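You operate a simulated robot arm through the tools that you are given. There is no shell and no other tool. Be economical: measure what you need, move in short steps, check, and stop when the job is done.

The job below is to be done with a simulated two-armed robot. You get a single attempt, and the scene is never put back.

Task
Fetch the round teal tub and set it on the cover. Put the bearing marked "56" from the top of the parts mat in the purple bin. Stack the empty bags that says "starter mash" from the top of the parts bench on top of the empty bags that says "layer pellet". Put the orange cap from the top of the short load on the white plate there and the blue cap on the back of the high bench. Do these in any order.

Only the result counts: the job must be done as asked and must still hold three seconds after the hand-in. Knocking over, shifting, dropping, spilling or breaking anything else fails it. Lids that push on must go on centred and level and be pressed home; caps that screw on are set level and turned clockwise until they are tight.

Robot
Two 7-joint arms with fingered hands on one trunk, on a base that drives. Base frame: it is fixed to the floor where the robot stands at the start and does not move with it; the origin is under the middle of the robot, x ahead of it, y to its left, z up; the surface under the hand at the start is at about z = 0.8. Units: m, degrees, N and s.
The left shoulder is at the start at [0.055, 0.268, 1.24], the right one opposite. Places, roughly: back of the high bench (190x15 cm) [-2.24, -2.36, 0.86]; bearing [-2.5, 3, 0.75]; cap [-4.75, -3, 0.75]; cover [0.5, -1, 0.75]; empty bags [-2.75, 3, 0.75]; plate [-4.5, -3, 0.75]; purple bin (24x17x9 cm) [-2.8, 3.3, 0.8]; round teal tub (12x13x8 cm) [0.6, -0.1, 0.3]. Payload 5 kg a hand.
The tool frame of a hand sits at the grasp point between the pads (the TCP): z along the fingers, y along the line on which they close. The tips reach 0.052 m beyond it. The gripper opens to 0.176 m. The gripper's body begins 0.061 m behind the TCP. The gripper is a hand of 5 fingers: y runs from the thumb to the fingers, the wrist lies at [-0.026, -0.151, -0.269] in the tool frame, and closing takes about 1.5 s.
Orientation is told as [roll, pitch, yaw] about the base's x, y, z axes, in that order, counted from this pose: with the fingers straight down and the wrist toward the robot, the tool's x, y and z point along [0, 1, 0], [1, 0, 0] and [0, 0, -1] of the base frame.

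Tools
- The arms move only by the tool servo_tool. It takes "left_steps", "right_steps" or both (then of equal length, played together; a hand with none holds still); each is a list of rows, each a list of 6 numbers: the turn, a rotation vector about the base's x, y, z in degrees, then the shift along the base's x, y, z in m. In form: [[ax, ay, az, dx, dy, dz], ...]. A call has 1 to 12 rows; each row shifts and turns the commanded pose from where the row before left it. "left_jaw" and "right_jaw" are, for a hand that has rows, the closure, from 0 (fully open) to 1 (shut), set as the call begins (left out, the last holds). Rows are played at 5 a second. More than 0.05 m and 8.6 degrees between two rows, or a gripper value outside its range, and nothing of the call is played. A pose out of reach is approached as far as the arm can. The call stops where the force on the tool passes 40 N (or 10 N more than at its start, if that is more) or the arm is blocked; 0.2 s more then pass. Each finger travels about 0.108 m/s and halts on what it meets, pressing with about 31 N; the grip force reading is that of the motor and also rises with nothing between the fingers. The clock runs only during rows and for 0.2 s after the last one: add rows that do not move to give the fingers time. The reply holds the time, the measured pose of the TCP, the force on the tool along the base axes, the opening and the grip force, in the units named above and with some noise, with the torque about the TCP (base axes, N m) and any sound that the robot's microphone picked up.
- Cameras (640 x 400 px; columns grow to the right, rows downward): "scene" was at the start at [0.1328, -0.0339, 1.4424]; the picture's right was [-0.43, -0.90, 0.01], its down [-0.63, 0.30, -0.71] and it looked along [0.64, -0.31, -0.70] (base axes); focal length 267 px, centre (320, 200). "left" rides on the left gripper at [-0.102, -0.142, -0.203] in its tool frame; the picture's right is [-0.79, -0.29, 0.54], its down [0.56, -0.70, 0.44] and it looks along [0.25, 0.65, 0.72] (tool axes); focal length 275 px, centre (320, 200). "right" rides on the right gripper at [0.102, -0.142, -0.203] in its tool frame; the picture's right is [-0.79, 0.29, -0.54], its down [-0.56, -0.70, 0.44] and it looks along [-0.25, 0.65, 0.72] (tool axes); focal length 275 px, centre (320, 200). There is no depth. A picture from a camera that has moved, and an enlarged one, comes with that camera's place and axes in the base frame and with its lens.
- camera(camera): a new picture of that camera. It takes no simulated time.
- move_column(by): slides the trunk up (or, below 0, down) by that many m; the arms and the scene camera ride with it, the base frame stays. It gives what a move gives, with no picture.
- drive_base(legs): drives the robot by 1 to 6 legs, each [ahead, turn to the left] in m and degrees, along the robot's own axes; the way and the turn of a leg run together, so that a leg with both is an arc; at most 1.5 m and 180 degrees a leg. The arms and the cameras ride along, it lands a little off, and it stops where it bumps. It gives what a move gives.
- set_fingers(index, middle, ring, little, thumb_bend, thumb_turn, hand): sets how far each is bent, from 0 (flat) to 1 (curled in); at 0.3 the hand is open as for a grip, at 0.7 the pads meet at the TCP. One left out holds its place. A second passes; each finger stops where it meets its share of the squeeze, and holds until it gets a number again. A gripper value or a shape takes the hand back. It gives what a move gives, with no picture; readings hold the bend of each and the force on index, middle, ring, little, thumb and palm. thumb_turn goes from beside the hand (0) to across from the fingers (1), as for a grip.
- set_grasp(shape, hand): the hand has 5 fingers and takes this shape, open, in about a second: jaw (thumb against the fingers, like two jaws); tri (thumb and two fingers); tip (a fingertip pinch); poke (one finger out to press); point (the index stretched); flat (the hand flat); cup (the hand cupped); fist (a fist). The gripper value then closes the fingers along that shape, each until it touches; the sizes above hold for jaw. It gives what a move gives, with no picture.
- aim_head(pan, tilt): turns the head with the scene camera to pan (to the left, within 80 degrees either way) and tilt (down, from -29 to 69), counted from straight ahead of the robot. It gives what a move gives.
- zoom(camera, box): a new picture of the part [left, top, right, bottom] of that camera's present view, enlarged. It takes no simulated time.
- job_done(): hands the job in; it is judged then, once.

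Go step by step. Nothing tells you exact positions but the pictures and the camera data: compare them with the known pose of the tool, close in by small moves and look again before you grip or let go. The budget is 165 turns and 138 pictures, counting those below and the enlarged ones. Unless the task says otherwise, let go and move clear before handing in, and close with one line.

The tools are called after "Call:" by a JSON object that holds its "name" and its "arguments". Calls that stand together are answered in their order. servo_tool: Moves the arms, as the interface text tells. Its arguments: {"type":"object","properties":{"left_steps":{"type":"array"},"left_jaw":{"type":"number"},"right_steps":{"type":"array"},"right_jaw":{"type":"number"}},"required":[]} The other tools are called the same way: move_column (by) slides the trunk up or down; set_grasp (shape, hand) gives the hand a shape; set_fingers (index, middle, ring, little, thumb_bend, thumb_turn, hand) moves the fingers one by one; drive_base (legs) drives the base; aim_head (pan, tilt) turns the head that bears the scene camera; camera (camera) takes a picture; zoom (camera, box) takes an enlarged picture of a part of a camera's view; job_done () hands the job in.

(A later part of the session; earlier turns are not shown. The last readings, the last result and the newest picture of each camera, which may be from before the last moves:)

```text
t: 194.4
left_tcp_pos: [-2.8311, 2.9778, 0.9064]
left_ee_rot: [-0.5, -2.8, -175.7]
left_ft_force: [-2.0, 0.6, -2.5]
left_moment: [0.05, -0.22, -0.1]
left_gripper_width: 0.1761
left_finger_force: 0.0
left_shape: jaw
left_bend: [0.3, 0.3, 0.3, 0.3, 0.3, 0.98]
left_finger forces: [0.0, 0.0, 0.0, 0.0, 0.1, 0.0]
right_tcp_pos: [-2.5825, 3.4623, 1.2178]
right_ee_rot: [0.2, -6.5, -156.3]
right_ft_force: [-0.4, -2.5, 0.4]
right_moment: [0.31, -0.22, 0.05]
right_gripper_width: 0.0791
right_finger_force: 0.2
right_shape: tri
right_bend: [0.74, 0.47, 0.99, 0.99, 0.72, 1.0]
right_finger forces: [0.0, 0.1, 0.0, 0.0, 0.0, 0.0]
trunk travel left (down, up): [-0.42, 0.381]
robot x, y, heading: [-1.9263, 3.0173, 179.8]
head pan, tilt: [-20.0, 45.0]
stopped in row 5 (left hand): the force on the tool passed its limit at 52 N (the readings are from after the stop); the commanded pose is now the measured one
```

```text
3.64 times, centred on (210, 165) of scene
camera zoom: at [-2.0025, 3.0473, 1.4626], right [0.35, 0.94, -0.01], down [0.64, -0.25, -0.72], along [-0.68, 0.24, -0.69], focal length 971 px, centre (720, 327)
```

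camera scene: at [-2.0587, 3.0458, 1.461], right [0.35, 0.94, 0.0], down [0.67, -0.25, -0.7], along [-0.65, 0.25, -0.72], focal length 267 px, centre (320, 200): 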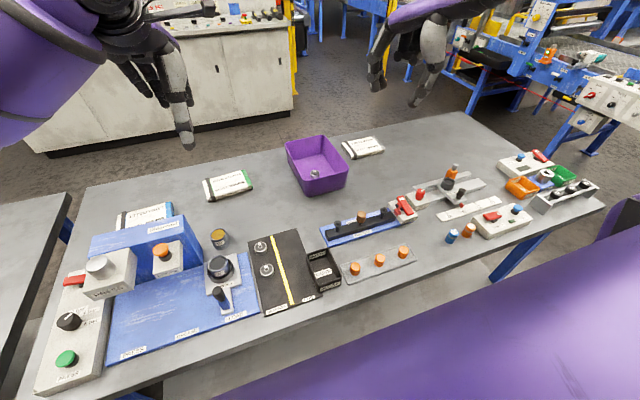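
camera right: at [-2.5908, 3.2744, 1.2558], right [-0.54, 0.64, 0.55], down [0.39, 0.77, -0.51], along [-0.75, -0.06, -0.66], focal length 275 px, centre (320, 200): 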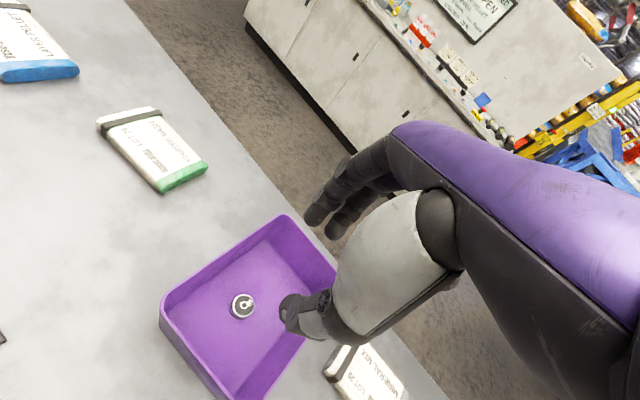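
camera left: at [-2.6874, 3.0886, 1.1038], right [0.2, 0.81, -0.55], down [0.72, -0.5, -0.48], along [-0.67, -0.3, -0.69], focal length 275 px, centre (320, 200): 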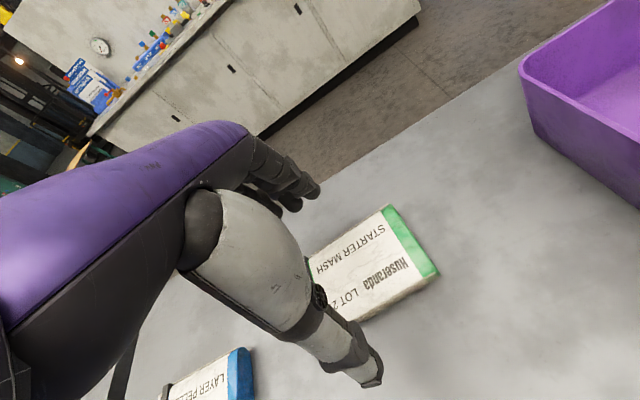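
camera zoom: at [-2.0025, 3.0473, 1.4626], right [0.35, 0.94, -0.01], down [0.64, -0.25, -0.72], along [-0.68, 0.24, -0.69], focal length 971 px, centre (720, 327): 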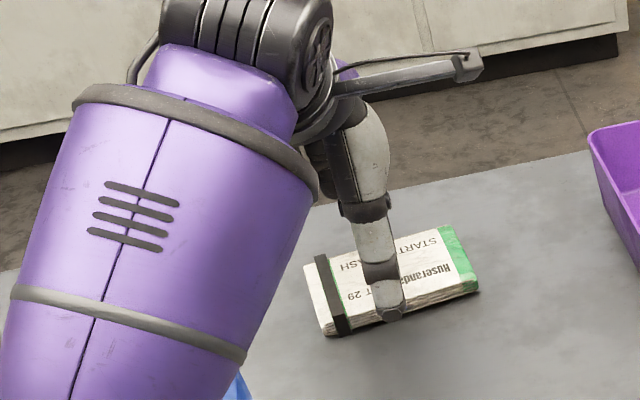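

Jaws straddle the pack (thumb about 4 cm before its front edge, fingers behind). The spikes look like trunk jerks, so I continue in very small steps.

Call:
{"name": "servo_tool", "arguments": {"left_steps": [[0, -0.7, 0, -0.002, 0.003, -0.006], [0, -0.7, 0, -0.002, 0.003, -0.006], [0, -0.6, 0, 0, 0, -0.006], [0, 0, 0, 0, 0, -0.006], [0, 0, 0, 0, 0, -0.006], [0, 0, 0, 0, 0, 0], [0, 0, 0, 0, 0, 0]]}}

```text
t: 196.0
left_tcp_pos: [-2.8458, 2.98, 0.8775]
left_ee_rot: [-0.2, -0.5, -175.5]
left_ft_force: [-0.8, 0.0, 1.0]
left_moment: [0.01, 0.01, -0.02]
left_gripper_width: 0.1758
left_finger_force: 0.0
left_shape: jaw
left_bend: [0.3, 0.3, 0.3, 0.3, 0.3, 0.98]
left_finger forces: [0.1, 0.0, 0.0, 0.1, 0.0, 0.0]
right_tcp_pos: [-2.5923, 3.4626, 1.2161]
right_ee_rot: [0.6, -6.0, -156.3]
right_ft_force: [-0.5, 0.3, -1.1]
right_moment: [0.02, -0.01, 0.01]
right_gripper_width: 0.0793
right_finger_force: 0.0
right_shape: tri
right_bend: [0.74, 0.47, 0.99, 0.99, 0.72, 1.0]
right_finger forces: [0.1, 0.1, 0.0, 0.1, 0.0, 0.0]
trunk travel left (down, up): [-0.42, 0.381]
robot x, y, heading: [-1.9283, 3.0162, 179.7]
head pan, tilt: [-20.0, 45.0]
heard: click
```

A click was heard; I look at what the left arm may be touching.

Call:
{"name": "aim_head", "arguments": {"pan": 20, "tilt": 50}}

Call:
{"name": "camera", "arguments": {"camera": "scene"}}

```text
t: 197.1
left_tcp_pos: [-2.8449, 2.9801, 0.877]
left_ee_rot: [-0.1, -0.6, -175.5]
left_ft_force: [-0.2, -0.2, -0.1]
left_moment: [0.04, -0.01, 0.01]
left_gripper_width: 0.1763
left_finger_force: 0.1
left_shape: jaw
left_bend: [0.3, 0.3, 0.3, 0.3, 0.3, 0.98]
left_finger forces: [0.0, 0.1, 0.1, 0.0, 0.0, 0.0]
right_tcp_pos: [-2.5919, 3.4656, 1.2154]
right_ee_rot: [0.5, -6.0, -156.3]
right_ft_force: [-0.4, 0.1, 0.7]
right_moment: [-0.04, -0.03, 0.0]
right_gripper_width: 0.0792
right_finger_force: 0.0
right_shape: tri
right_bend: [0.74, 0.47, 0.99, 0.99, 0.72, 1.0]
right_finger forces: [0.1, 0.1, 0.0, 0.1, 0.0, 0.1]
trunk travel left (down, up): [-0.42, 0.381]
robot x, y, heading: [-1.9274, 3.0179, 179.5]
head pan, tilt: [20.0, 50.0]
```

```text
32 pictures are left
camera scene: at [-2.0111, 2.9958, 1.4576], right [-0.34, 0.94, 0.0], down [0.71, 0.25, -0.66], along [-0.62, -0.22, -0.75], focal length 267 px, centre (320, 200)
```

scene: 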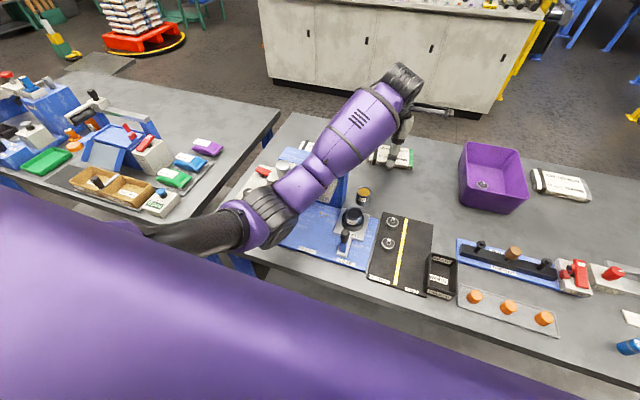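

The left elbow is low, over the press fixture, and must have touched it. I raise the trunk 0.2 m so the elbow comes up, then lower the hand again.

Call:
{"name": "move_column", "arguments": {"by": 0.2}}

Call:
{"name": "servo_tool", "arguments": {"left_steps": [[0, 0, 0, 0, 0, -0.02], [0, 0, 0, 0, 0, -0.02], [0, 0, 0, 0, 0, -0.02], [0, 0, 0, 0, 0, -0.02], [0, 0, 0, 0, 0, -0.02], [0, 0, 0, 0, 0, -0.02], [0, 0, 0, 0, 0, -0.02], [0, 0, 0, 0, 0, 0]]}}

Call:
{"name": "camera", "arguments": {"camera": "scene"}}

Call:
{"name": "camera", "arguments": {"camera": "left"}}

```text
t: 199.2
left_tcp_pos: [-2.8531, 2.9766, 1.0598]
left_ee_rot: [-0.1, 0.4, -175.4]
left_ft_force: [0.5, 0.8, -0.7]
left_moment: [-0.01, -0.07, -0.02]
left_gripper_width: 0.176
left_finger_force: 0.0
left_shape: jaw
left_bend: [0.3, 0.3, 0.3, 0.3, 0.3, 0.98]
left_finger forces: [0.0, 0.0, 0.0, 0.0, 0.0, 0.1]
right_tcp_pos: [-2.6037, 3.4615, 1.409]
right_ee_rot: [0.6, -5.4, -156.4]
right_ft_force: [-1.2, 0.2, -1.2]
right_moment: [-0.08, -0.04, 0.05]
right_gripper_width: 0.0793
right_finger_force: 0.0
right_shape: tri
right_bend: [0.74, 0.47, 0.99, 0.99, 0.72, 1.0]
right_finger forces: [0.0, 0.1, 0.1, 0.1, 0.0, 0.0]
trunk travel left (down, up): [-0.62, 0.181]
robot x, y, heading: [-1.9277, 3.015, 179.7]
head pan, tilt: [20.0, 50.0]
```

```text
t: 201.0
left_tcp_pos: [-2.8507, 2.9754, 0.9205]
left_ee_rot: [-0.1, 0.4, -175.4]
left_ft_force: [0.4, 0.1, -1.0]
left_moment: [0.02, 0.02, 0.01]
left_gripper_width: 0.1758
left_finger_force: 0.0
left_shape: jaw
left_bend: [0.3, 0.3, 0.3, 0.3, 0.3, 0.98]
left_finger forces: [0.0, 0.0, 0.1, 0.0, 0.0, 0.0]
right_tcp_pos: [-2.6023, 3.4613, 1.4122]
right_ee_rot: [0.6, -5.5, -156.3]
right_ft_force: [0.4, -0.6, -0.4]
right_moment: [-0.02, 0.0, -0.01]
right_gripper_width: 0.0792
right_finger_force: 0.1
right_shape: tri
right_bend: [0.74, 0.47, 0.99, 0.99, 0.72, 1.0]
right_finger forces: [0.0, 0.0, 0.1, 0.0, 0.0, 0.0]
trunk travel left (down, up): [-0.62, 0.181]
robot x, y, heading: [-1.9276, 3.0126, 179.8]
head pan, tilt: [20.0, 50.0]
```

```text
31 pictures are left
camera scene: at [-2.0373, 2.9915, 1.6552], right [-0.34, 0.94, -0.01], down [0.73, 0.26, -0.63], along [-0.59, -0.22, -0.77], focal length 267 px, centre (320, 200)
```

scene: 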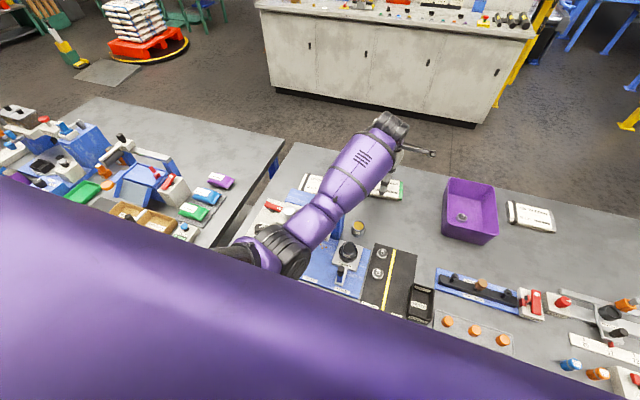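

```text
30 pictures are left
camera left: at [-2.7189, 3.0889, 1.1263], right [0.22, 0.81, -0.54], down [0.75, -0.5, -0.44], along [-0.63, -0.3, -0.72], focal length 275 px, centre (320, 200)
```

left: 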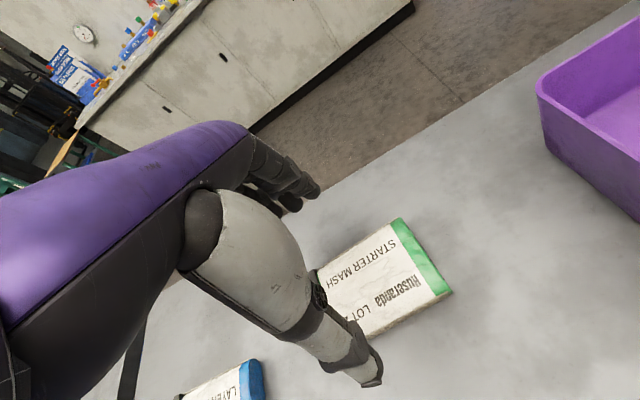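

The elbow is higher now and the pack has not moved. I align and lower to the pack, then close.

Call:
{"name": "servo_tool", "arguments": {"left_steps": [[0, 0, 0, 0.006, 0.004, -0.01], [0, 0, 0, 0.006, 0.004, -0.01], [0, 0, 0, 0, 0, -0.01], [0, 0, 0, 0, 0, -0.01], [0, 0, 0, 0, 0, -0.008], [0, 0, 0, 0, 0, 0]]}}

Call:
{"name": "servo_tool", "arguments": {"left_steps": [[0, 0, 0, 0, 0, 0], [0, 0, 0, 0, 0, 0], [0, 0, 0, 0, 0, 0], [0, 0, 0, 0, 0, 0], [0, 0, 0, 0, 0, 0]], "left_jaw": 1}}

Call:
{"name": "camera", "arguments": {"camera": "left"}}

```text
t: 202.4
left_tcp_pos: [-2.8385, 2.9839, 0.875]
left_ee_rot: [-0.1, 0.3, -175.4]
left_ft_force: [-0.1, 1.1, 0.5]
left_moment: [-0.03, 0.0, 0.01]
left_gripper_width: 0.176
left_finger_force: 0.1
left_shape: jaw
left_bend: [0.3, 0.3, 0.3, 0.3, 0.3, 0.98]
left_finger forces: [0.0, 0.0, 0.0, 0.0, 0.0, 0.1]
right_tcp_pos: [-2.6025, 3.4604, 1.412]
right_ee_rot: [0.7, -5.5, -156.3]
right_ft_force: [-0.7, 0.2, 0.4]
right_moment: [-0.01, 0.02, -0.02]
right_gripper_width: 0.0792
right_finger_force: 0.0
right_shape: tri
right_bend: [0.74, 0.47, 0.99, 0.99, 0.72, 1.0]
right_finger forces: [0.1, 0.0, 0.0, 0.0, 0.1, 0.0]
trunk travel left (down, up): [-0.62, 0.181]
robot x, y, heading: [-1.923, 3.0151, 179.8]
head pan, tilt: [20.0, 50.0]
```

```text
t: 203.6
left_tcp_pos: [-2.8391, 2.9868, 0.8801]
left_ee_rot: [-0.3, -0.1, -175.4]
left_ft_force: [-2.5, -0.4, 26.3]
left_moment: [-0.27, 0.39, 0.24]
left_gripper_width: 0.0734
left_finger_force: 30.8
left_shape: jaw
left_bend: [0.74, 0.49, 0.51, 0.48, 0.72, 1.0]
left_finger forces: [22.7, 19.8, 0.0, 0.1, 28.8, 0.0]
right_tcp_pos: [-2.6014, 3.4606, 1.4126]
right_ee_rot: [0.6, -5.6, -156.3]
right_ft_force: [-0.3, -0.4, 0.4]
right_moment: [0.0, -0.03, 0.02]
right_gripper_width: 0.079
right_finger_force: 0.0
right_shape: tri
right_bend: [0.74, 0.47, 0.99, 0.99, 0.72, 1.0]
right_finger forces: [0.0, 0.0, 0.1, 0.1, 0.0, 0.0]
trunk travel left (down, up): [-0.62, 0.181]
robot x, y, heading: [-1.9291, 3.0137, 179.8]
head pan, tilt: [20.0, 50.0]
```

```text
29 pictures are left
camera left: at [-2.707, 3.0981, 1.0828], right [0.22, 0.81, -0.54], down [0.74, -0.5, -0.45], along [-0.63, -0.3, -0.72], focal length 275 px, centre (320, 200)
```

left: 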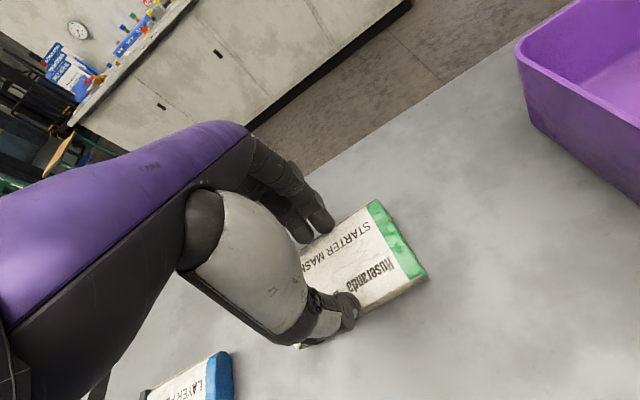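

The pack is gripped by thumb, index and middle. I lift slowly to test.

Call:
{"name": "servo_tool", "arguments": {"left_steps": [[0, 0, 0, 0, 0, 0.008], [0, 0, 0, 0, 0, 0.01], [0, 0, 0, 0, 0, 0.015], [0, 0, 0, 0, 0, 0.02], [0, 0, 0, 0, 0, 0]]}}

Call:
{"name": "camera", "arguments": {"camera": "left"}}

```text
t: 204.8
left_tcp_pos: [-2.8384, 2.9854, 0.9266]
left_ee_rot: [-0.2, 0.3, -175.4]
left_ft_force: [-0.2, -1.1, -0.5]
left_moment: [0.01, -0.07, -0.02]
left_gripper_width: 0.072
left_finger_force: 30.9
left_shape: jaw
left_bend: [0.74, 0.49, 0.51, 0.48, 0.72, 1.0]
left_finger forces: [13.2, 13.1, 0.0, 0.0, 26.8, 0.0]
right_tcp_pos: [-2.6036, 3.461, 1.4114]
right_ee_rot: [0.6, -5.5, -156.4]
right_ft_force: [-1.2, 0.5, -0.8]
right_moment: [0.05, -0.05, 0.01]
right_gripper_width: 0.0794
right_finger_force: 0.0
right_shape: tri
right_bend: [0.74, 0.47, 0.99, 0.99, 0.72, 1.0]
right_finger forces: [0.1, 0.0, 0.0, 0.1, 0.0, 0.0]
trunk travel left (down, up): [-0.62, 0.181]
robot x, y, heading: [-1.9322, 3.0183, 179.7]
head pan, tilt: [20.0, 50.0]
```

```text
28 pictures are left
camera left: at [-2.7067, 3.0982, 1.1309], right [0.23, 0.81, -0.54], down [0.75, -0.5, -0.44], along [-0.63, -0.3, -0.72], focal length 275 px, centre (320, 200)
```

left: 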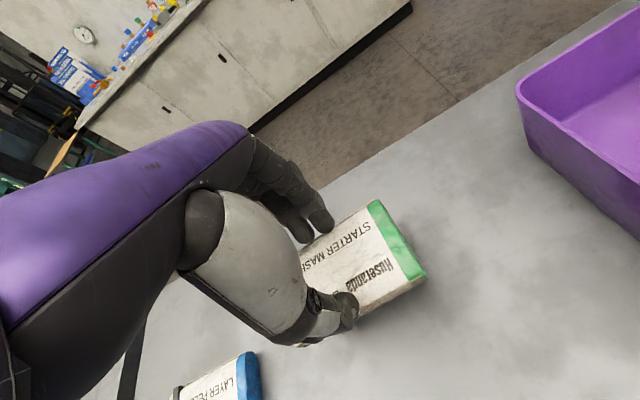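

The pack is lifted. Layer pellet's matching corner is offset by about [+0.081, -0.253], so I raise the trunk for elbow clearance and carry the pack over.

Call:
{"name": "move_column", "arguments": {"by": 0.15}}

Call:
{"name": "servo_tool", "arguments": {"left_steps": [[0, 0, 0, 0.0135, -0.042, 0], [0, 0, 0, 0.0135, -0.042, 0], [0, 0, 0, 0.0135, -0.042, 0], [0, 0, 0, 0.0135, -0.042, 0], [0, 0, 0, 0.0135, -0.042, 0], [0, 0, 0, 0.0135, -0.043, 0], [0, 0, 0, 0, 0, -0.02], [0, 0, 0, 0, 0, -0.02], [0, 0, 0, 0, 0, -0.02], [0, 0, 0, 0, 0, 0]]}}

Call:
{"name": "camera", "arguments": {"camera": "left"}}

Call:
{"name": "camera", "arguments": {"camera": "scene"}}

```text
t: 206.6
left_tcp_pos: [-2.8397, 2.9756, 1.0733]
left_ee_rot: [0.4, 0.5, -175.1]
left_ft_force: [-0.1, 0.1, -2.4]
left_moment: [0.01, 0.0, 0.0]
left_gripper_width: 0.072
left_finger_force: 31.1
left_shape: jaw
left_bend: [0.74, 0.49, 0.51, 0.48, 0.72, 1.0]
left_finger forces: [13.3, 13.0, 0.0, 0.0, 26.8, 0.0]
right_tcp_pos: [-2.6025, 3.4592, 1.5607]
right_ee_rot: [0.5, -5.5, -156.3]
right_ft_force: [-0.4, -0.6, -0.2]
right_moment: [-0.05, -0.02, 0.02]
right_gripper_width: 0.0791
right_finger_force: 0.0
right_shape: tri
right_bend: [0.74, 0.47, 0.99, 0.99, 0.72, 1.0]
right_finger forces: [0.0, 0.0, 0.1, 0.1, 0.0, 0.1]
trunk travel left (down, up): [-0.77, 0.031]
robot x, y, heading: [-1.9278, 3.0155, 179.5]
head pan, tilt: [20.0, 50.0]
```

```text
t: 208.8
left_tcp_pos: [-2.7587, 2.7338, 1.0167]
left_ee_rot: [-0.2, 0.4, -175.4]
left_ft_force: [0.3, 1.0, -1.5]
left_moment: [-0.02, -0.01, 0.03]
left_gripper_width: 0.0719
left_finger_force: 30.9
left_shape: jaw
left_bend: [0.74, 0.49, 0.51, 0.48, 0.72, 1.0]
left_finger forces: [12.6, 12.3, 0.0, 0.1, 25.3, 0.0]
right_tcp_pos: [-2.6028, 3.462, 1.5604]
right_ee_rot: [0.7, -5.6, -156.5]
right_ft_force: [0.2, -0.3, 0.2]
right_moment: [-0.12, -0.04, 0.02]
right_gripper_width: 0.0793
right_finger_force: 0.1
right_shape: tri
right_bend: [0.74, 0.47, 0.99, 0.99, 0.72, 1.0]
right_finger forces: [0.1, 0.1, 0.0, 0.0, 0.1, 0.0]
trunk travel left (down, up): [-0.77, 0.031]
robot x, y, heading: [-1.9283, 3.0195, 179.4]
head pan, tilt: [20.0, 50.0]
```

```text
27 pictures are left
camera left: at [-2.627, 2.8456, 1.2216], right [0.23, 0.81, -0.54], down [0.75, -0.5, -0.44], along [-0.63, -0.3, -0.72], focal length 275 px, centre (320, 200)
```

left: 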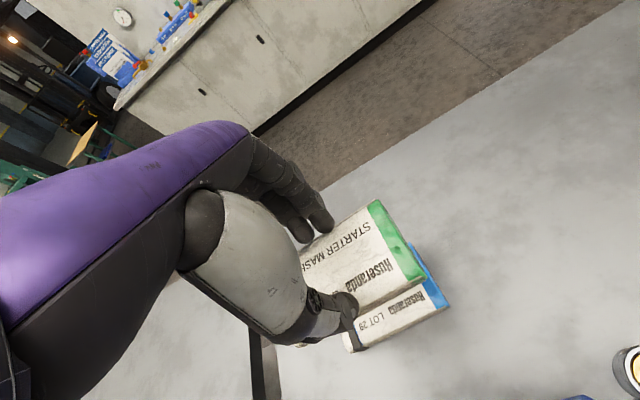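

```text
26 pictures are left
camera scene: at [-2.0377, 2.9926, 1.8051], right [-0.34, 0.94, -0.01], down [0.73, 0.26, -0.63], along [-0.59, -0.22, -0.77], focal length 267 px, centre (320, 200)
```

scene: 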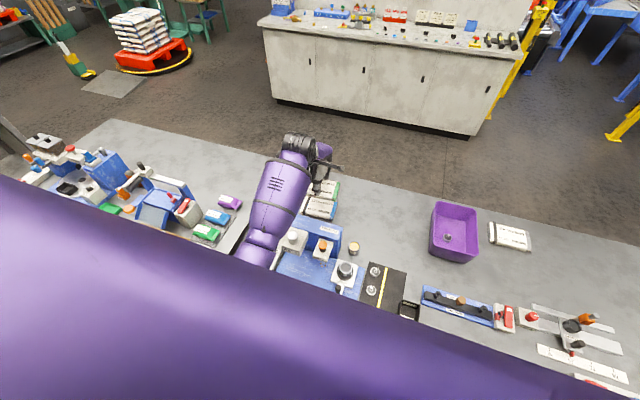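

The alignment over the layer pellet pack checks out. I lower the pack onto it in decreasing steps.

Call:
{"name": "servo_tool", "arguments": {"left_steps": [[0, 0, 0, 0, 0, -0.02], [0, 0, 0, 0, 0, -0.02], [0, 0, 0, 0, 0, -0.02], [0, 0, 0, 0, 0, -0.015], [0, 0, 0, 0, 0, -0.01], [0, 0, 0, 0, 0, -0.006], [0, 0, 0, 0, 0, 0]]}}

Call:
{"name": "camera", "arguments": {"camera": "left"}}

```text
t: 210.4
left_tcp_pos: [-2.7591, 2.7325, 0.9267]
left_ee_rot: [-0.2, 0.3, -175.5]
left_ft_force: [0.2, 0.1, -1.7]
left_moment: [0.0, 0.0, 0.01]
left_gripper_width: 0.0719
left_finger_force: 31.1
left_shape: jaw
left_bend: [0.74, 0.49, 0.51, 0.48, 0.72, 1.0]
left_finger forces: [12.6, 12.0, 0.0, 0.0, 24.9, 0.0]
right_tcp_pos: [-2.6034, 3.4607, 1.5619]
right_ee_rot: [0.5, -5.5, -156.3]
right_ft_force: [1.2, -0.5, -0.8]
right_moment: [-0.04, 0.04, 0.02]
right_gripper_width: 0.0794
right_finger_force: 0.0
right_shape: tri
right_bend: [0.74, 0.47, 0.99, 0.99, 0.72, 1.0]
right_finger forces: [0.1, 0.0, 0.1, 0.0, 0.1, 0.0]
trunk travel left (down, up): [-0.77, 0.031]
robot x, y, heading: [-1.9297, 3.018, 179.5]
head pan, tilt: [20.0, 50.0]
```

```text
25 pictures are left
camera left: at [-2.6266, 2.8446, 1.1308], right [0.23, 0.81, -0.54], down [0.75, -0.5, -0.44], along [-0.63, -0.3, -0.72], focal length 275 px, centre (320, 200)
```

left: 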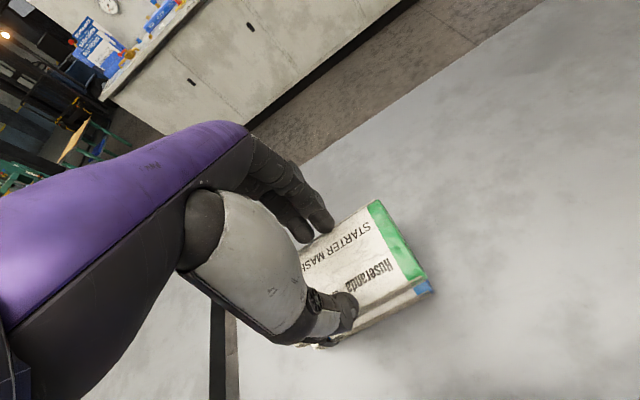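

Call:
{"name": "servo_tool", "arguments": {"left_steps": [[0, 0, 0, 0, 0, -0.005], [0, 0, 0, 0, 0, -0.004], [0, 0, 0, 0, 0, -0.004], [0, 0, 0, 0, 0, 0]]}}

```text
t: 211.4
left_tcp_pos: [-2.7587, 2.7324, 0.9131]
left_ee_rot: [-0.2, 0.3, -175.4]
left_ft_force: [-0.3, 0.5, -1.2]
left_moment: [0.01, 0.02, 0.01]
left_gripper_width: 0.0718
left_finger_force: 30.2
left_shape: jaw
left_bend: [0.74, 0.49, 0.51, 0.48, 0.72, 1.0]
left_finger forces: [12.6, 11.8, 0.0, 0.0, 24.8, 0.1]
right_tcp_pos: [-2.6022, 3.4606, 1.5619]
right_ee_rot: [0.6, -5.5, -156.3]
right_ft_force: [-0.2, 0.0, -0.1]
right_moment: [0.0, 0.05, 0.01]
right_gripper_width: 0.0791
right_finger_force: 0.1
right_shape: tri
right_bend: [0.74, 0.47, 0.99, 0.99, 0.72, 1.0]
right_finger forces: [0.1, 0.1, 0.1, 0.0, 0.0, 0.1]
trunk travel left (down, up): [-0.77, 0.031]
robot x, y, heading: [-1.9278, 3.0167, 179.6]
head pan, tilt: [20.0, 50.0]
```

Call:
{"name": "servo_tool", "arguments": {"left_steps": [[0, 0, 0, 0, 0, -0.004], [0, 0, 0, 0, 0, -0.003], [0, 0, 0, 0, 0, 0]]}}

```text
t: 212.2
left_tcp_pos: [-2.7588, 2.733, 0.9088]
left_ee_rot: [-0.2, 0.2, -175.4]
left_ft_force: [0.4, 0.2, 5.9]
left_moment: [-0.14, 0.3, 0.05]
left_gripper_width: 0.0718
left_finger_force: 30.8
left_shape: jaw
left_bend: [0.74, 0.49, 0.51, 0.48, 0.72, 1.0]
left_finger forces: [12.4, 13.7, 0.1, 0.0, 25.7, 0.1]
right_tcp_pos: [-2.6024, 3.4604, 1.5612]
right_ee_rot: [0.6, -5.5, -156.3]
right_ft_force: [-1.0, -0.1, -0.8]
right_moment: [0.02, -0.01, -0.02]
right_gripper_width: 0.0792
right_finger_force: 0.1
right_shape: tri
right_bend: [0.74, 0.47, 0.99, 0.99, 0.72, 1.0]
right_finger forces: [0.0, 0.0, 0.1, 0.1, 0.1, 0.0]
trunk travel left (down, up): [-0.77, 0.031]
robot x, y, heading: [-1.9273, 3.0172, 179.6]
head pan, tilt: [20.0, 50.0]
```

Contact with 6 N at the expected height. I open the hand and rise.

Call:
{"name": "servo_tool", "arguments": {"left_steps": [[0, 0, 0, 0, 0, 0], [0, 0, 0, 0, 0, 0], [0, 0, 0, 0, 0, 0], [0, 0, 0, 0, 0, 0], [0, 0, 0, 0, 0, 0.01], [0, 0, 0, 0, 0, 0.02], [0, 0, 0, 0, 0, 0.03], [0, 0, 0, 0, 0, 0.04], [0, 0, 0, 0, 0, 0.04], [0, 0, 0, 0, 0, 0.04], [0, 0, 0, 0, 0, 0]], "left_jaw": 0.3}}

Call:
{"name": "camera", "arguments": {"camera": "left"}}

```text
t: 214.6
left_tcp_pos: [-2.7582, 2.7337, 1.0853]
left_ee_rot: [-0.2, 0.2, -175.4]
left_ft_force: [0.0, 0.5, 0.8]
left_moment: [0.0, -0.01, -0.03]
left_gripper_width: 0.1232
left_finger_force: 0.1
left_shape: jaw
left_bend: [0.27, 0.37, 0.35, 0.35, 0.6, 0.99]
left_finger forces: [0.1, 0.0, 0.0, 0.0, 0.0, 0.0]
right_tcp_pos: [-2.6022, 3.4591, 1.5614]
right_ee_rot: [0.6, -5.5, -156.3]
right_ft_force: [0.9, -0.5, -0.5]
right_moment: [0.03, 0.0, 0.02]
right_gripper_width: 0.0793
right_finger_force: 0.0
right_shape: tri
right_bend: [0.74, 0.47, 0.99, 0.99, 0.72, 1.0]
right_finger forces: [0.0, 0.0, 0.0, 0.1, 0.0, 0.1]
trunk travel left (down, up): [-0.77, 0.031]
robot x, y, heading: [-1.929, 3.0154, 179.6]
head pan, tilt: [20.0, 50.0]
```

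```text
24 pictures are left
camera left: at [-2.627, 2.8459, 1.2898], right [0.23, 0.81, -0.54], down [0.75, -0.5, -0.44], along [-0.63, -0.3, -0.72], focal length 275 px, centre (320, 200)
```

left: 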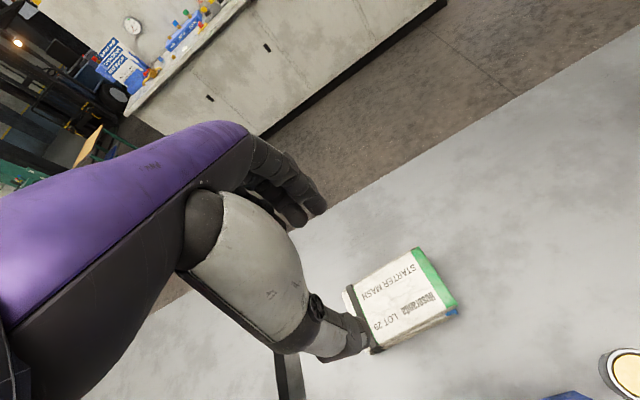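

The starter mash pack is stacked. Now I raise the left hand, back away and travel toward the short load at [-4.75, -3].

Call:
{"name": "servo_tool", "arguments": {"left_steps": [[0, 0, 0, 0.02, 0, 0.04], [0, 0, 0, 0.02, 0, 0.04], [0, 0, 0, 0.02, 0, 0.04], [0, 0, 0, 0.02, 0, 0.04], [0, 0, 0, 0.02, 0, 0.04], [0, 0, 0, 0, 0, 0]]}}

Call:
{"name": "drive_base", "arguments": {"legs": [[-0.48, 0], [0, 90], [1.1, 0], [1.05, 0], [0, -80]]}}

Call:
{"name": "aim_head", "arguments": {"pan": 15, "tilt": 20}}

Call:
{"name": "camera", "arguments": {"camera": "scene"}}

```text
t: 216.0
left_tcp_pos: [-2.6576, 2.7316, 1.2858]
left_ee_rot: [-0.2, 0.3, -175.5]
left_ft_force: [-0.5, 0.3, 0.7]
left_moment: [-0.01, -0.07, -0.02]
left_gripper_width: 0.123
left_finger_force: 0.2
left_shape: jaw
left_bend: [0.27, 0.37, 0.35, 0.35, 0.6, 0.99]
left_finger forces: [0.0, 0.1, 0.1, 0.0, 0.0, 0.1]
right_tcp_pos: [-2.6034, 3.4601, 1.5613]
right_ee_rot: [0.6, -5.5, -156.3]
right_ft_force: [-1.1, -0.3, -0.5]
right_moment: [0.03, -0.05, 0.03]
right_gripper_width: 0.0793
right_finger_force: 0.0
right_shape: tri
right_bend: [0.74, 0.47, 0.99, 0.99, 0.72, 1.0]
right_finger forces: [0.1, 0.1, 0.0, 0.1, 0.0, 0.0]
trunk travel left (down, up): [-0.77, 0.031]
robot x, y, heading: [-1.9309, 3.0157, 179.5]
head pan, tilt: [20.0, 50.0]
```

```text
t: 228.2
left_tcp_pos: [-1.1659, 2.0319, 1.304]
left_ee_rot: [-0.3, -1.3, -85.5]
left_ft_force: [0.2, 3.6, 1.0]
left_moment: [-0.44, -0.05, 0.11]
left_gripper_width: 0.1231
left_finger_force: 0.0
left_shape: jaw
left_bend: [0.27, 0.37, 0.35, 0.35, 0.6, 0.99]
left_finger forces: [0.1, 0.0, 0.0, 0.0, 0.0, 0.0]
right_tcp_pos: [-1.8911, 2.096, 1.5816]
right_ee_rot: [-0.1, -7.3, -66.3]
right_ft_force: [-0.7, 3.7, 1.2]
right_moment: [-0.3, -0.07, -0.11]
right_gripper_width: 0.0795
right_finger_force: 0.1
right_shape: tri
right_bend: [0.74, 0.47, 0.99, 0.99, 0.72, 1.0]
right_finger forces: [0.0, 0.0, 0.1, 0.0, 0.1, 0.1]
trunk travel left (down, up): [-0.77, 0.031]
robot x, y, heading: [-1.459, 2.7315, -88.5]
head pan, tilt: [20.0, 50.0]
stopped in leg 3: the robot was blocked; the commanded pose is now the measured one
```

```text
t: 229.2
left_tcp_pos: [-1.1628, 2.038, 1.3062]
left_ee_rot: [-0.4, -1.5, -85.6]
left_ft_force: [2.7, 3.2, 1.5]
left_moment: [-0.44, 0.15, 0.0]
left_gripper_width: 0.123
left_finger_force: 0.0
left_shape: jaw
left_bend: [0.27, 0.37, 0.35, 0.35, 0.6, 0.99]
left_finger forces: [0.0, 0.0, 0.0, 0.1, 0.1, 0.1]
right_tcp_pos: [-1.8856, 2.1024, 1.5852]
right_ee_rot: [-0.3, -7.5, -66.1]
right_ft_force: [3.1, 4.5, 2.8]
right_moment: [-0.43, 0.34, -0.2]
right_gripper_width: 0.0794
right_finger_force: 0.1
right_shape: tri
right_bend: [0.74, 0.47, 0.99, 0.99, 0.72, 1.0]
right_finger forces: [0.0, 0.0, 0.0, 0.1, 0.0, 0.1]
trunk travel left (down, up): [-0.77, 0.031]
robot x, y, heading: [-1.4562, 2.7303, -88.4]
head pan, tilt: [15.0, 20.0]
```

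```text
23 pictures are left
camera scene: at [-1.4282, 2.6134, 1.8509], right [-0.96, -0.29, 0.0], down [-0.1, 0.34, -0.94], along [0.27, -0.9, -0.35], focal length 267 px, centre (320, 200)
```

scene: 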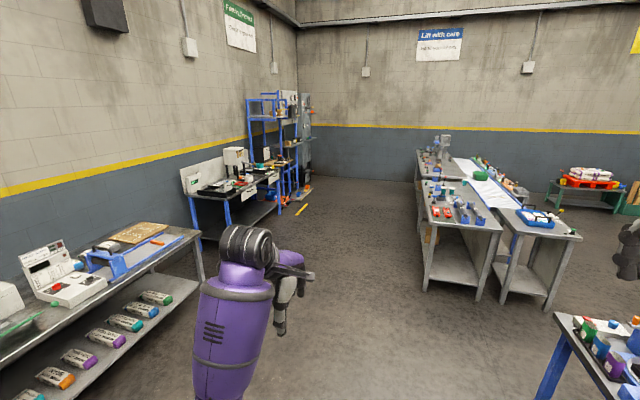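

Nothing is actually in the way; the high trunk likely sways. I lower the trunk, lift the left hand and continue in shorter legs.

Call:
{"name": "move_column", "arguments": {"by": -0.36}}

Call:
{"name": "servo_tool", "arguments": {"left_steps": [[0, 0, 0, 0, 0.02, 0.04], [0, 0, 0, 0, 0.02, 0.04], [0, 0, 0, 0, 0.02, 0.04], [0, 0, 0, 0, 0.02, 0.04], [0, 0, 0, 0, 0.02, 0.04], [0, 0, 0, 0, 0, 0]], "right_steps": [[0, 0, 0, 0.01, 0.02, 0], [0, 0, 0, 0.01, 0.02, 0], [0, 0, 0, 0.01, 0.02, 0], [0, 0, 0, 0.01, 0.02, 0], [0, 0, 0, 0, 0.02, 0], [0, 0, 0, 0, 0, 0]]}}

Call:
{"name": "drive_base", "arguments": {"legs": [[0.9, 0], [0.93, 0], [0, -91.5], [1.1, 0], [1.1, 0]]}}

Call:
{"name": "aim_head", "arguments": {"pan": 50, "tilt": 20}}

Call:
{"name": "camera", "arguments": {"camera": "scene"}}

```text
t: 232.7
left_tcp_pos: [-1.1649, 2.0322, 0.9437]
left_ee_rot: [-0.4, -1.2, -85.7]
left_ft_force: [-0.1, -0.1, -0.4]
left_moment: [0.0, -0.03, -0.01]
left_gripper_width: 0.1231
left_finger_force: 0.0
left_shape: jaw
left_bend: [0.27, 0.37, 0.35, 0.35, 0.6, 0.99]
left_finger forces: [0.0, 0.1, 0.1, 0.0, 0.0, 0.0]
right_tcp_pos: [-1.8898, 2.0955, 1.2208]
right_ee_rot: [0.0, -7.2, -66.3]
right_ft_force: [1.0, 0.6, -0.7]
right_moment: [-0.03, 0.03, -0.02]
right_gripper_width: 0.0793
right_finger_force: 0.0
right_shape: tri
right_bend: [0.74, 0.47, 0.99, 0.99, 0.72, 1.0]
right_finger forces: [0.0, 0.0, 0.0, 0.0, 0.0, 0.0]
trunk travel left (down, up): [-0.41, 0.391]
robot x, y, heading: [-1.4601, 2.7315, -88.4]
head pan, tilt: [15.0, 20.0]
```

```text
t: 234.3
left_tcp_pos: [-1.1245, 2.075, 1.0038]
left_ee_rot: [3.6, -2.8, -83.4]
left_ft_force: [-0.4, 4.5, 4.0]
left_moment: [-0.51, -0.14, 0.11]
left_gripper_width: 0.1234
left_finger_force: 0.0
left_shape: jaw
left_bend: [0.27, 0.37, 0.35, 0.35, 0.6, 0.99]
left_finger forces: [0.0, 0.0, 0.1, 0.1, 0.0, 0.0]
left hand out of reach, approached as far as the arm can: row 2, 3, 4, 5
right_tcp_pos: [-1.8501, 2.2152, 1.23]
right_ee_rot: [-0.4, -8.3, -66.1]
right_ft_force: [-1.2, 4.2, 2.4]
right_moment: [-0.44, -0.01, -0.12]
right_gripper_width: 0.0791
right_finger_force: 0.0
right_shape: tri
right_bend: [0.74, 0.47, 0.99, 0.99, 0.72, 1.0]
right_finger forces: [0.0, 0.0, 0.0, 0.1, 0.0, 0.1]
trunk travel left (down, up): [-0.41, 0.391]
robot x, y, heading: [-1.4574, 2.7319, -88.2]
head pan, tilt: [15.0, 20.0]
stopped in row 6 (left hand): the arm was blocked; the commanded pose is now the measured one
```

```text
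t: 251.9
left_tcp_pos: [-1.9725, 0.442, 1.0145]
left_ee_rot: [7.6, -4.3, -164.3]
left_ft_force: [3.7, 1.3, 6.4]
left_moment: [-0.26, 0.41, 0.13]
left_gripper_width: 0.1234
left_finger_force: 0.1
left_shape: jaw
left_bend: [0.27, 0.37, 0.35, 0.35, 0.6, 0.99]
left_finger forces: [0.0, 0.1, 0.1, 0.0, 0.1, 0.0]
right_tcp_pos: [-1.9301, 1.214, 1.2444]
right_ee_rot: [-1.3, -9.6, -148.6]
right_ft_force: [3.8, 2.0, 1.5]
right_moment: [-0.18, 0.43, -0.09]
right_gripper_width: 0.0793
right_finger_force: 0.0
right_shape: tri
right_bend: [0.74, 0.47, 0.99, 0.99, 0.72, 1.0]
right_finger forces: [0.1, 0.0, 0.0, 0.1, 0.0, 0.0]
trunk travel left (down, up): [-0.41, 0.391]
robot x, y, heading: [-1.3908, 0.8771, -171.0]
head pan, tilt: [15.0, 20.0]
stopped in leg 3: the robot was blocked; the commanded pose is now the measured one
```

```text
t: 253.0
left_tcp_pos: [-1.974, 0.4388, 1.0075]
left_ee_rot: [7.6, -3.6, -164.3]
left_ft_force: [-1.3, -0.3, -1.6]
left_moment: [0.08, -0.09, -0.02]
left_gripper_width: 0.123
left_finger_force: 0.0
left_shape: jaw
left_bend: [0.27, 0.37, 0.35, 0.35, 0.6, 0.99]
left_finger forces: [0.0, 0.0, 0.0, 0.0, 0.1, 0.0]
right_tcp_pos: [-1.9354, 1.2107, 1.2401]
right_ee_rot: [-1.2, -9.2, -148.6]
right_ft_force: [-0.8, -0.6, -0.3]
right_moment: [0.09, -0.05, 0.01]
right_gripper_width: 0.0792
right_finger_force: 0.1
right_shape: tri
right_bend: [0.74, 0.47, 0.99, 0.99, 0.72, 1.0]
right_finger forces: [0.0, 0.0, 0.1, 0.1, 0.1, 0.1]
trunk travel left (down, up): [-0.41, 0.391]
robot x, y, heading: [-1.3942, 0.8816, -171.1]
head pan, tilt: [50.0, 20.0]
```

```text
22 pictures are left
camera scene: at [-1.4993, 0.7906, 1.4895], right [-0.86, 0.52, -0.01], down [0.19, 0.3, -0.94], along [-0.48, -0.8, -0.35], focal length 267 px, centre (320, 200)
```

scene: 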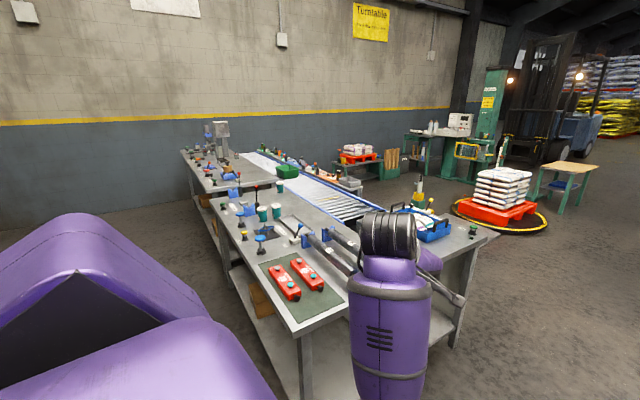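

The left hand is close to the table corner. I raise it and shift it inward, then finish the turn and go on.

Call:
{"name": "servo_tool", "arguments": {"left_steps": [[0, 0, 0, 0, 0.02, 0.04], [0, 0, 0, 0, 0.02, 0.04], [0, 0, 0, 0, 0.02, 0.04], [0, 0, 0, 0, 0.02, 0.04], [0, 0, 0, 0, 0.02, 0.04], [0, 0, 0, 0, 0.01, 0.04], [0, 0, 0, 0, 0, 0]]}}

Call:
{"name": "drive_base", "arguments": {"legs": [[0, -9], [0.9, 0], [0.9, 0], [0.6, 0]]}}

```text
t: 254.2
left_tcp_pos: [-2.0218, 0.4634, 0.9927]
left_ee_rot: [12.6, 2.6, -161.7]
left_ft_force: [2.1, 0.4, 2.6]
left_moment: [-0.09, 0.33, 0.01]
left_gripper_width: 0.1229
left_finger_force: 0.0
left_shape: jaw
left_bend: [0.27, 0.37, 0.35, 0.35, 0.6, 0.99]
left_finger forces: [0.0, 0.0, 0.0, 0.1, 0.0, 0.0]
left hand out of reach, approached as far as the arm can: row 1, 2, 3, 4, 5, 6
right_tcp_pos: [-1.9176, 1.2113, 1.2506]
right_ee_rot: [-1.7, -10.1, -148.5]
right_ft_force: [2.5, 1.0, 1.9]
right_moment: [-0.06, 0.28, -0.1]
right_gripper_width: 0.0792
right_finger_force: 0.0
right_shape: tri
right_bend: [0.74, 0.47, 0.99, 0.99, 0.72, 1.0]
right_finger forces: [0.0, 0.0, 0.0, 0.1, 0.0, 0.0]
trunk travel left (down, up): [-0.41, 0.391]
robot x, y, heading: [-1.3958, 0.8767, -171.2]
head pan, tilt: [50.0, 20.0]
stopped in row 6 (left hand): the arm was blocked; the commanded pose is now the measured one
```

```text
t: 271.4
left_tcp_pos: [-4.4731, 0.5865, 0.9886]
left_ee_rot: [12.8, 2.9, -170.9]
left_ft_force: [0.1, -1.1, -0.4]
left_moment: [0.03, -0.05, -0.03]
left_gripper_width: 0.1232
left_finger_force: 0.0
left_shape: jaw
left_bend: [0.27, 0.37, 0.35, 0.35, 0.6, 0.99]
left_finger forces: [0.0, 0.0, 0.1, 0.0, 0.1, 0.0]
right_tcp_pos: [-4.2523, 1.3065, 1.2472]
right_ee_rot: [-1.6, -9.8, -157.6]
right_ft_force: [-1.0, 0.2, 0.2]
right_moment: [-0.02, -0.07, 0.0]
right_gripper_width: 0.0792
right_finger_force: 0.0
right_shape: tri
right_bend: [0.74, 0.47, 0.99, 0.99, 0.72, 1.0]
right_finger forces: [0.0, 0.1, 0.0, 0.0, 0.2, 0.0]
trunk travel left (down, up): [-0.41, 0.391]
robot x, y, heading: [-3.7858, 0.8941, 179.8]
head pan, tilt: [50.0, 20.0]
```

I'm through the corridor at [-3.79, 0.89]. Next I turn left and drive down between the turntable and the tables toward the short load.

Call:
{"name": "drive_base", "arguments": {"legs": [[0, 92], [1.0, 0], [1.1, 0], [0, -30]]}}

Call:
{"name": "aim_head", "arguments": {"pan": 0, "tilt": 25}}

Call:
{"name": "camera", "arguments": {"camera": "scene"}}

```text
t: 272.1
left_tcp_pos: [-4.4441, 0.5782, 1.0263]
left_ee_rot: [13.6, -2.6, -170.9]
left_ft_force: [5.0, -0.7, 3.3]
left_moment: [-0.03, 0.62, -0.02]
left_gripper_width: 0.1237
left_finger_force: 0.0
left_shape: jaw
left_bend: [0.27, 0.37, 0.35, 0.35, 0.6, 0.99]
left_finger forces: [0.0, 0.1, 0.0, 0.0, 0.1, 0.1]
right_tcp_pos: [-4.2066, 1.3073, 1.273]
right_ee_rot: [-2.5, -11.6, -158.6]
right_ft_force: [5.8, 0.8, 2.6]
right_moment: [-0.03, 0.69, -0.18]
right_gripper_width: 0.0789
right_finger_force: 0.0
right_shape: tri
right_bend: [0.74, 0.47, 0.99, 0.99, 0.72, 1.0]
right_finger forces: [0.0, 0.0, 0.0, 0.0, 0.0, 0.0]
trunk travel left (down, up): [-0.41, 0.391]
robot x, y, heading: [-3.7829, 0.8956, 179.9]
head pan, tilt: [50.0, 20.0]
stopped in leg 1: the force on the tool passed its limit at 93 N (the readings are from after the stop); the commanded pose is now the measured one
```

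```text
t: 273.3
left_tcp_pos: [-4.4476, 0.5785, 1.0218]
left_ee_rot: [13.5, -2.1, -170.9]
left_ft_force: [-0.1, 0.4, 0.9]
left_moment: [-0.01, 0.03, 0.03]
left_gripper_width: 0.1233
left_finger_force: 0.1
left_shape: jaw
left_bend: [0.27, 0.37, 0.35, 0.35, 0.6, 0.99]
left_finger forces: [0.0, 0.1, 0.0, 0.0, 0.0, 0.0]
right_tcp_pos: [-4.2124, 1.3066, 1.2699]
right_ee_rot: [-2.4, -11.1, -158.5]
right_ft_force: [0.7, 0.6, 0.6]
right_moment: [-0.03, 0.03, -0.02]
right_gripper_width: 0.0792
right_finger_force: 0.0
right_shape: tri
right_bend: [0.74, 0.47, 0.99, 0.99, 0.72, 1.0]
right_finger forces: [0.0, 0.0, 0.1, 0.0, 0.1, 0.1]
trunk travel left (down, up): [-0.41, 0.391]
robot x, y, heading: [-3.786, 0.8947, 180.0]
head pan, tilt: [0.0, 25.0]
```

```text
21 pictures are left
camera scene: at [-3.9343, 0.8985, 1.481], right [0.0, 1.0, 0.0], down [0.44, 0.0, -0.9], along [-0.9, 0.0, -0.44], focal length 267 px, centre (320, 200)
```

scene: 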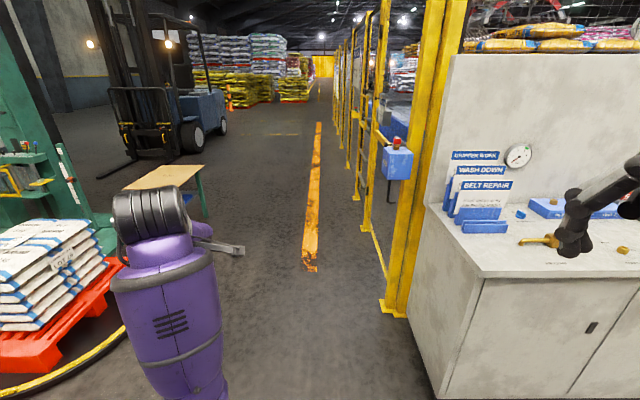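

The spikes come from the folded left arm. I unfold it forward and level it before turning.

Call:
{"name": "servo_tool", "arguments": {"left_steps": [[3, 0, 0, -0.03, 0.0, 0.01], [3, 0, 0, -0.03, 0.0, 0.01], [3, 0, 0, -0.03, 0.0, 0.02], [3, 0, 0, -0.03, 0, 0.02], [0, 0, 0, -0.03, 0, 0.03], [0, 0, 0, 0, 0, 0.03], [0, 0, 0, 0, 0, 0.03], [0, 0, 0, 0, 0, 0]], "right_steps": [[0, 0, 0, 0, -0.02, 0], [0, 0, 0, 0, -0.02, 0], [0, 0, 0, 0, -0.02, 0], [0, 0, 0, 0, -0.02, 0], [0, 0, 0, 0, -0.02, 0], [0, 0, 0, 0, 0, 0], [0, 0, 0, 0, 0, 0], [0, 0, 0, 0, 0, 0]]}}

Call:
{"name": "drive_base", "arguments": {"legs": [[0, 30]]}}

```text
t: 273.9
left_tcp_pos: [-4.4432, 0.5438, 0.9323]
left_ee_rot: [12.0, 8.6, -168.7]
left_ft_force: [2.7, -1.4, 1.5]
left_moment: [0.15, 0.31, 0.0]
left_gripper_width: 0.1234
left_finger_force: 0.1
left_shape: jaw
left_bend: [0.27, 0.37, 0.35, 0.35, 0.6, 0.99]
left_finger forces: [0.1, 0.0, 0.0, 0.0, 0.1, 0.1]
right_tcp_pos: [-4.199, 1.3075, 1.2831]
right_ee_rot: [-2.1, -12.2, -159.1]
right_ft_force: [2.8, -0.8, 2.2]
right_moment: [0.11, 0.29, -0.1]
right_gripper_width: 0.0793
right_finger_force: 0.1
right_shape: tri
right_bend: [0.74, 0.47, 0.99, 0.99, 0.72, 1.0]
right_finger forces: [0.1, 0.0, 0.0, 0.0, 0.0, 0.0]
right hand out of reach, approached as far as the arm can: row 1, 2, 3
trunk travel left (down, up): [-0.41, 0.391]
robot x, y, heading: [-3.7866, 0.8974, 179.8]
head pan, tilt: [0.0, 25.0]
stopped in row 3 (left hand): the arm was blocked; the commanded pose is now the measured one
```

```text
t: 276.5
left_tcp_pos: [-4.1823, 0.2604, 0.9302]
left_ee_rot: [12.5, 9.0, -138.8]
left_ft_force: [0.0, 0.3, 0.0]
left_moment: [0.02, 0.0, -0.01]
left_gripper_width: 0.1231
left_finger_force: 0.1
left_shape: jaw
left_bend: [0.27, 0.37, 0.35, 0.35, 0.6, 0.99]
left_finger forces: [0.1, 0.0, 0.0, 0.0, 0.0, 0.0]
right_tcp_pos: [-4.3519, 1.049, 1.2831]
right_ee_rot: [-2.0, -10.1, -128.4]
right_ft_force: [-0.5, -0.7, 0.5]
right_moment: [-0.03, 0.03, -0.01]
right_gripper_width: 0.0792
right_finger_force: 0.0
right_shape: tri
right_bend: [0.74, 0.47, 0.99, 0.99, 0.72, 1.0]
right_finger forces: [0.0, 0.0, 0.0, 0.1, 0.0, 0.0]
trunk travel left (down, up): [-0.41, 0.391]
robot x, y, heading: [-3.7811, 0.9002, -150.3]
head pan, tilt: [0.0, 25.0]
```

The turn works now. I continue turning and drive toward the short load.

Call:
{"name": "drive_base", "arguments": {"legs": [[0, 62], [1.0, 0], [1.1, 0], [0, -30]]}}

Call:
{"name": "camera", "arguments": {"camera": "scene"}}

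```text
t: 282.7
left_tcp_pos: [-3.3657, 0.1811, 0.9536]
left_ee_rot: [14.1, 6.5, -73.9]
left_ft_force: [-0.6, 3.2, 1.7]
left_moment: [-0.33, -0.09, 0.0]
left_gripper_width: 0.1232
left_finger_force: 0.0
left_shape: jaw
left_bend: [0.27, 0.37, 0.35, 0.35, 0.6, 0.99]
left_finger forces: [0.0, 0.0, 0.2, 0.0, 0.0, 0.0]
right_tcp_pos: [-4.1751, 0.3889, 1.3102]
right_ee_rot: [-2.2, -10.8, -64.4]
right_ft_force: [-0.4, 3.7, 0.9]
right_moment: [-0.39, -0.11, -0.1]
right_gripper_width: 0.0791
right_finger_force: 0.0
right_shape: tri
right_bend: [0.74, 0.47, 0.99, 0.99, 0.72, 1.0]
right_finger forces: [0.1, 0.0, 0.1, 0.0, 0.0, 0.0]
trunk travel left (down, up): [-0.41, 0.391]
robot x, y, heading: [-3.7851, 0.7833, -85.4]
head pan, tilt: [0.0, 25.0]
stopped in leg 2: the robot was blocked; the commanded pose is now the measured one
```

```text
20 pictures are left
camera scene: at [-3.7754, 0.6387, 1.4809], right [-1.0, -0.08, 0.0], down [-0.04, 0.43, -0.9], along [0.07, -0.9, -0.44], focal length 267 px, centre (320, 200)
```

scene: 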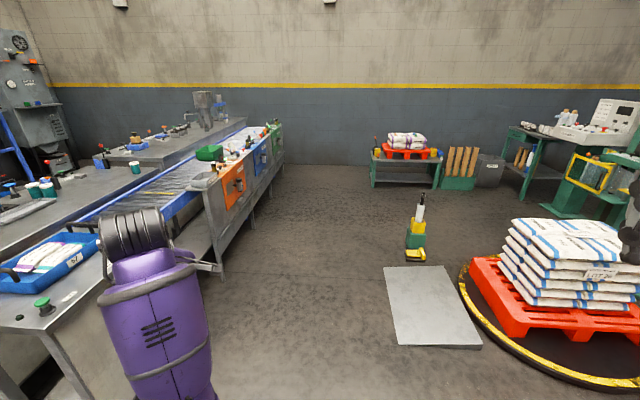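

The left arm protrudes toward the table edge. I extend it forward and inward first to narrow the robot, then go on.

Call:
{"name": "servo_tool", "arguments": {"left_steps": [[0, 0, 0, 0, -0.03, 0], [0, 0, 0, 0, -0.03, 0], [0, 0, 0, 0, -0.03, 0.01], [0, 0, 0, -0.01, -0.03, 0.02], [0, 0, 0, -0.02, -0.02, 0.03], [0, 0, 0, -0.02, -0.01, 0.03], [0, 0, 0, -0.02, -0.01, 0.03], [0, 0, 0, -0.02, 0, 0.03], [0, 0, 0, -0.02, 0, 0.03], [0, 0, 0, 0, 0, 0]]}}

Call:
{"name": "drive_base", "arguments": {"legs": [[0, -7], [0.7, 0]]}}

```text
t: 284.9
left_tcp_pos: [-3.4399, -0.0119, 1.1089]
left_ee_rot: [15.0, 5.9, -72.8]
left_ft_force: [1.3, -0.1, -0.6]
left_moment: [0.0, 0.09, 0.01]
left_gripper_width: 0.1232
left_finger_force: 0.1
left_shape: jaw
left_bend: [0.27, 0.37, 0.35, 0.35, 0.6, 0.99]
left_finger forces: [0.0, 0.0, 0.0, 0.1, 0.0, 0.1]
left hand out of reach, approached as far as the arm can: row 8, 9
right_tcp_pos: [-4.174, 0.387, 1.3109]
right_ee_rot: [-2.1, -10.5, -64.6]
right_ft_force: [0.6, -0.2, 0.4]
right_moment: [0.04, 0.08, -0.04]
right_gripper_width: 0.079
right_finger_force: 0.1
right_shape: tri
right_bend: [0.74, 0.47, 0.99, 0.99, 0.72, 1.0]
right_finger forces: [0.0, 0.0, 0.0, 0.0, 0.0, 0.0]
trunk travel left (down, up): [-0.41, 0.391]
robot x, y, heading: [-3.7885, 0.7815, -85.5]
head pan, tilt: [0.0, 25.0]
```

```text
t: 290.8
left_tcp_pos: [-3.5589, -0.7456, 1.1092]
left_ee_rot: [14.9, 6.0, -79.4]
left_ft_force: [0.9, 0.7, 0.3]
left_moment: [0.02, 0.0, -0.02]
left_gripper_width: 0.1233
left_finger_force: 0.1
left_shape: jaw
left_bend: [0.27, 0.37, 0.35, 0.35, 0.6, 0.99]
left_finger forces: [0.1, 0.1, 0.0, 0.0, 0.0, 0.0]
right_tcp_pos: [-4.2429, -0.265, 1.3093]
right_ee_rot: [-2.1, -10.5, -71.0]
right_ft_force: [-0.5, -0.4, -0.1]
right_moment: [0.02, 0.0, -0.02]
right_gripper_width: 0.079
right_finger_force: 0.2
right_shape: tri
right_bend: [0.74, 0.47, 0.99, 0.99, 0.72, 1.0]
right_finger forces: [0.1, 0.0, 0.0, 0.0, 0.0, 0.0]
trunk travel left (down, up): [-0.41, 0.391]
robot x, y, heading: [-3.8131, 0.0825, -91.7]
head pan, tilt: [0.0, 25.0]
```

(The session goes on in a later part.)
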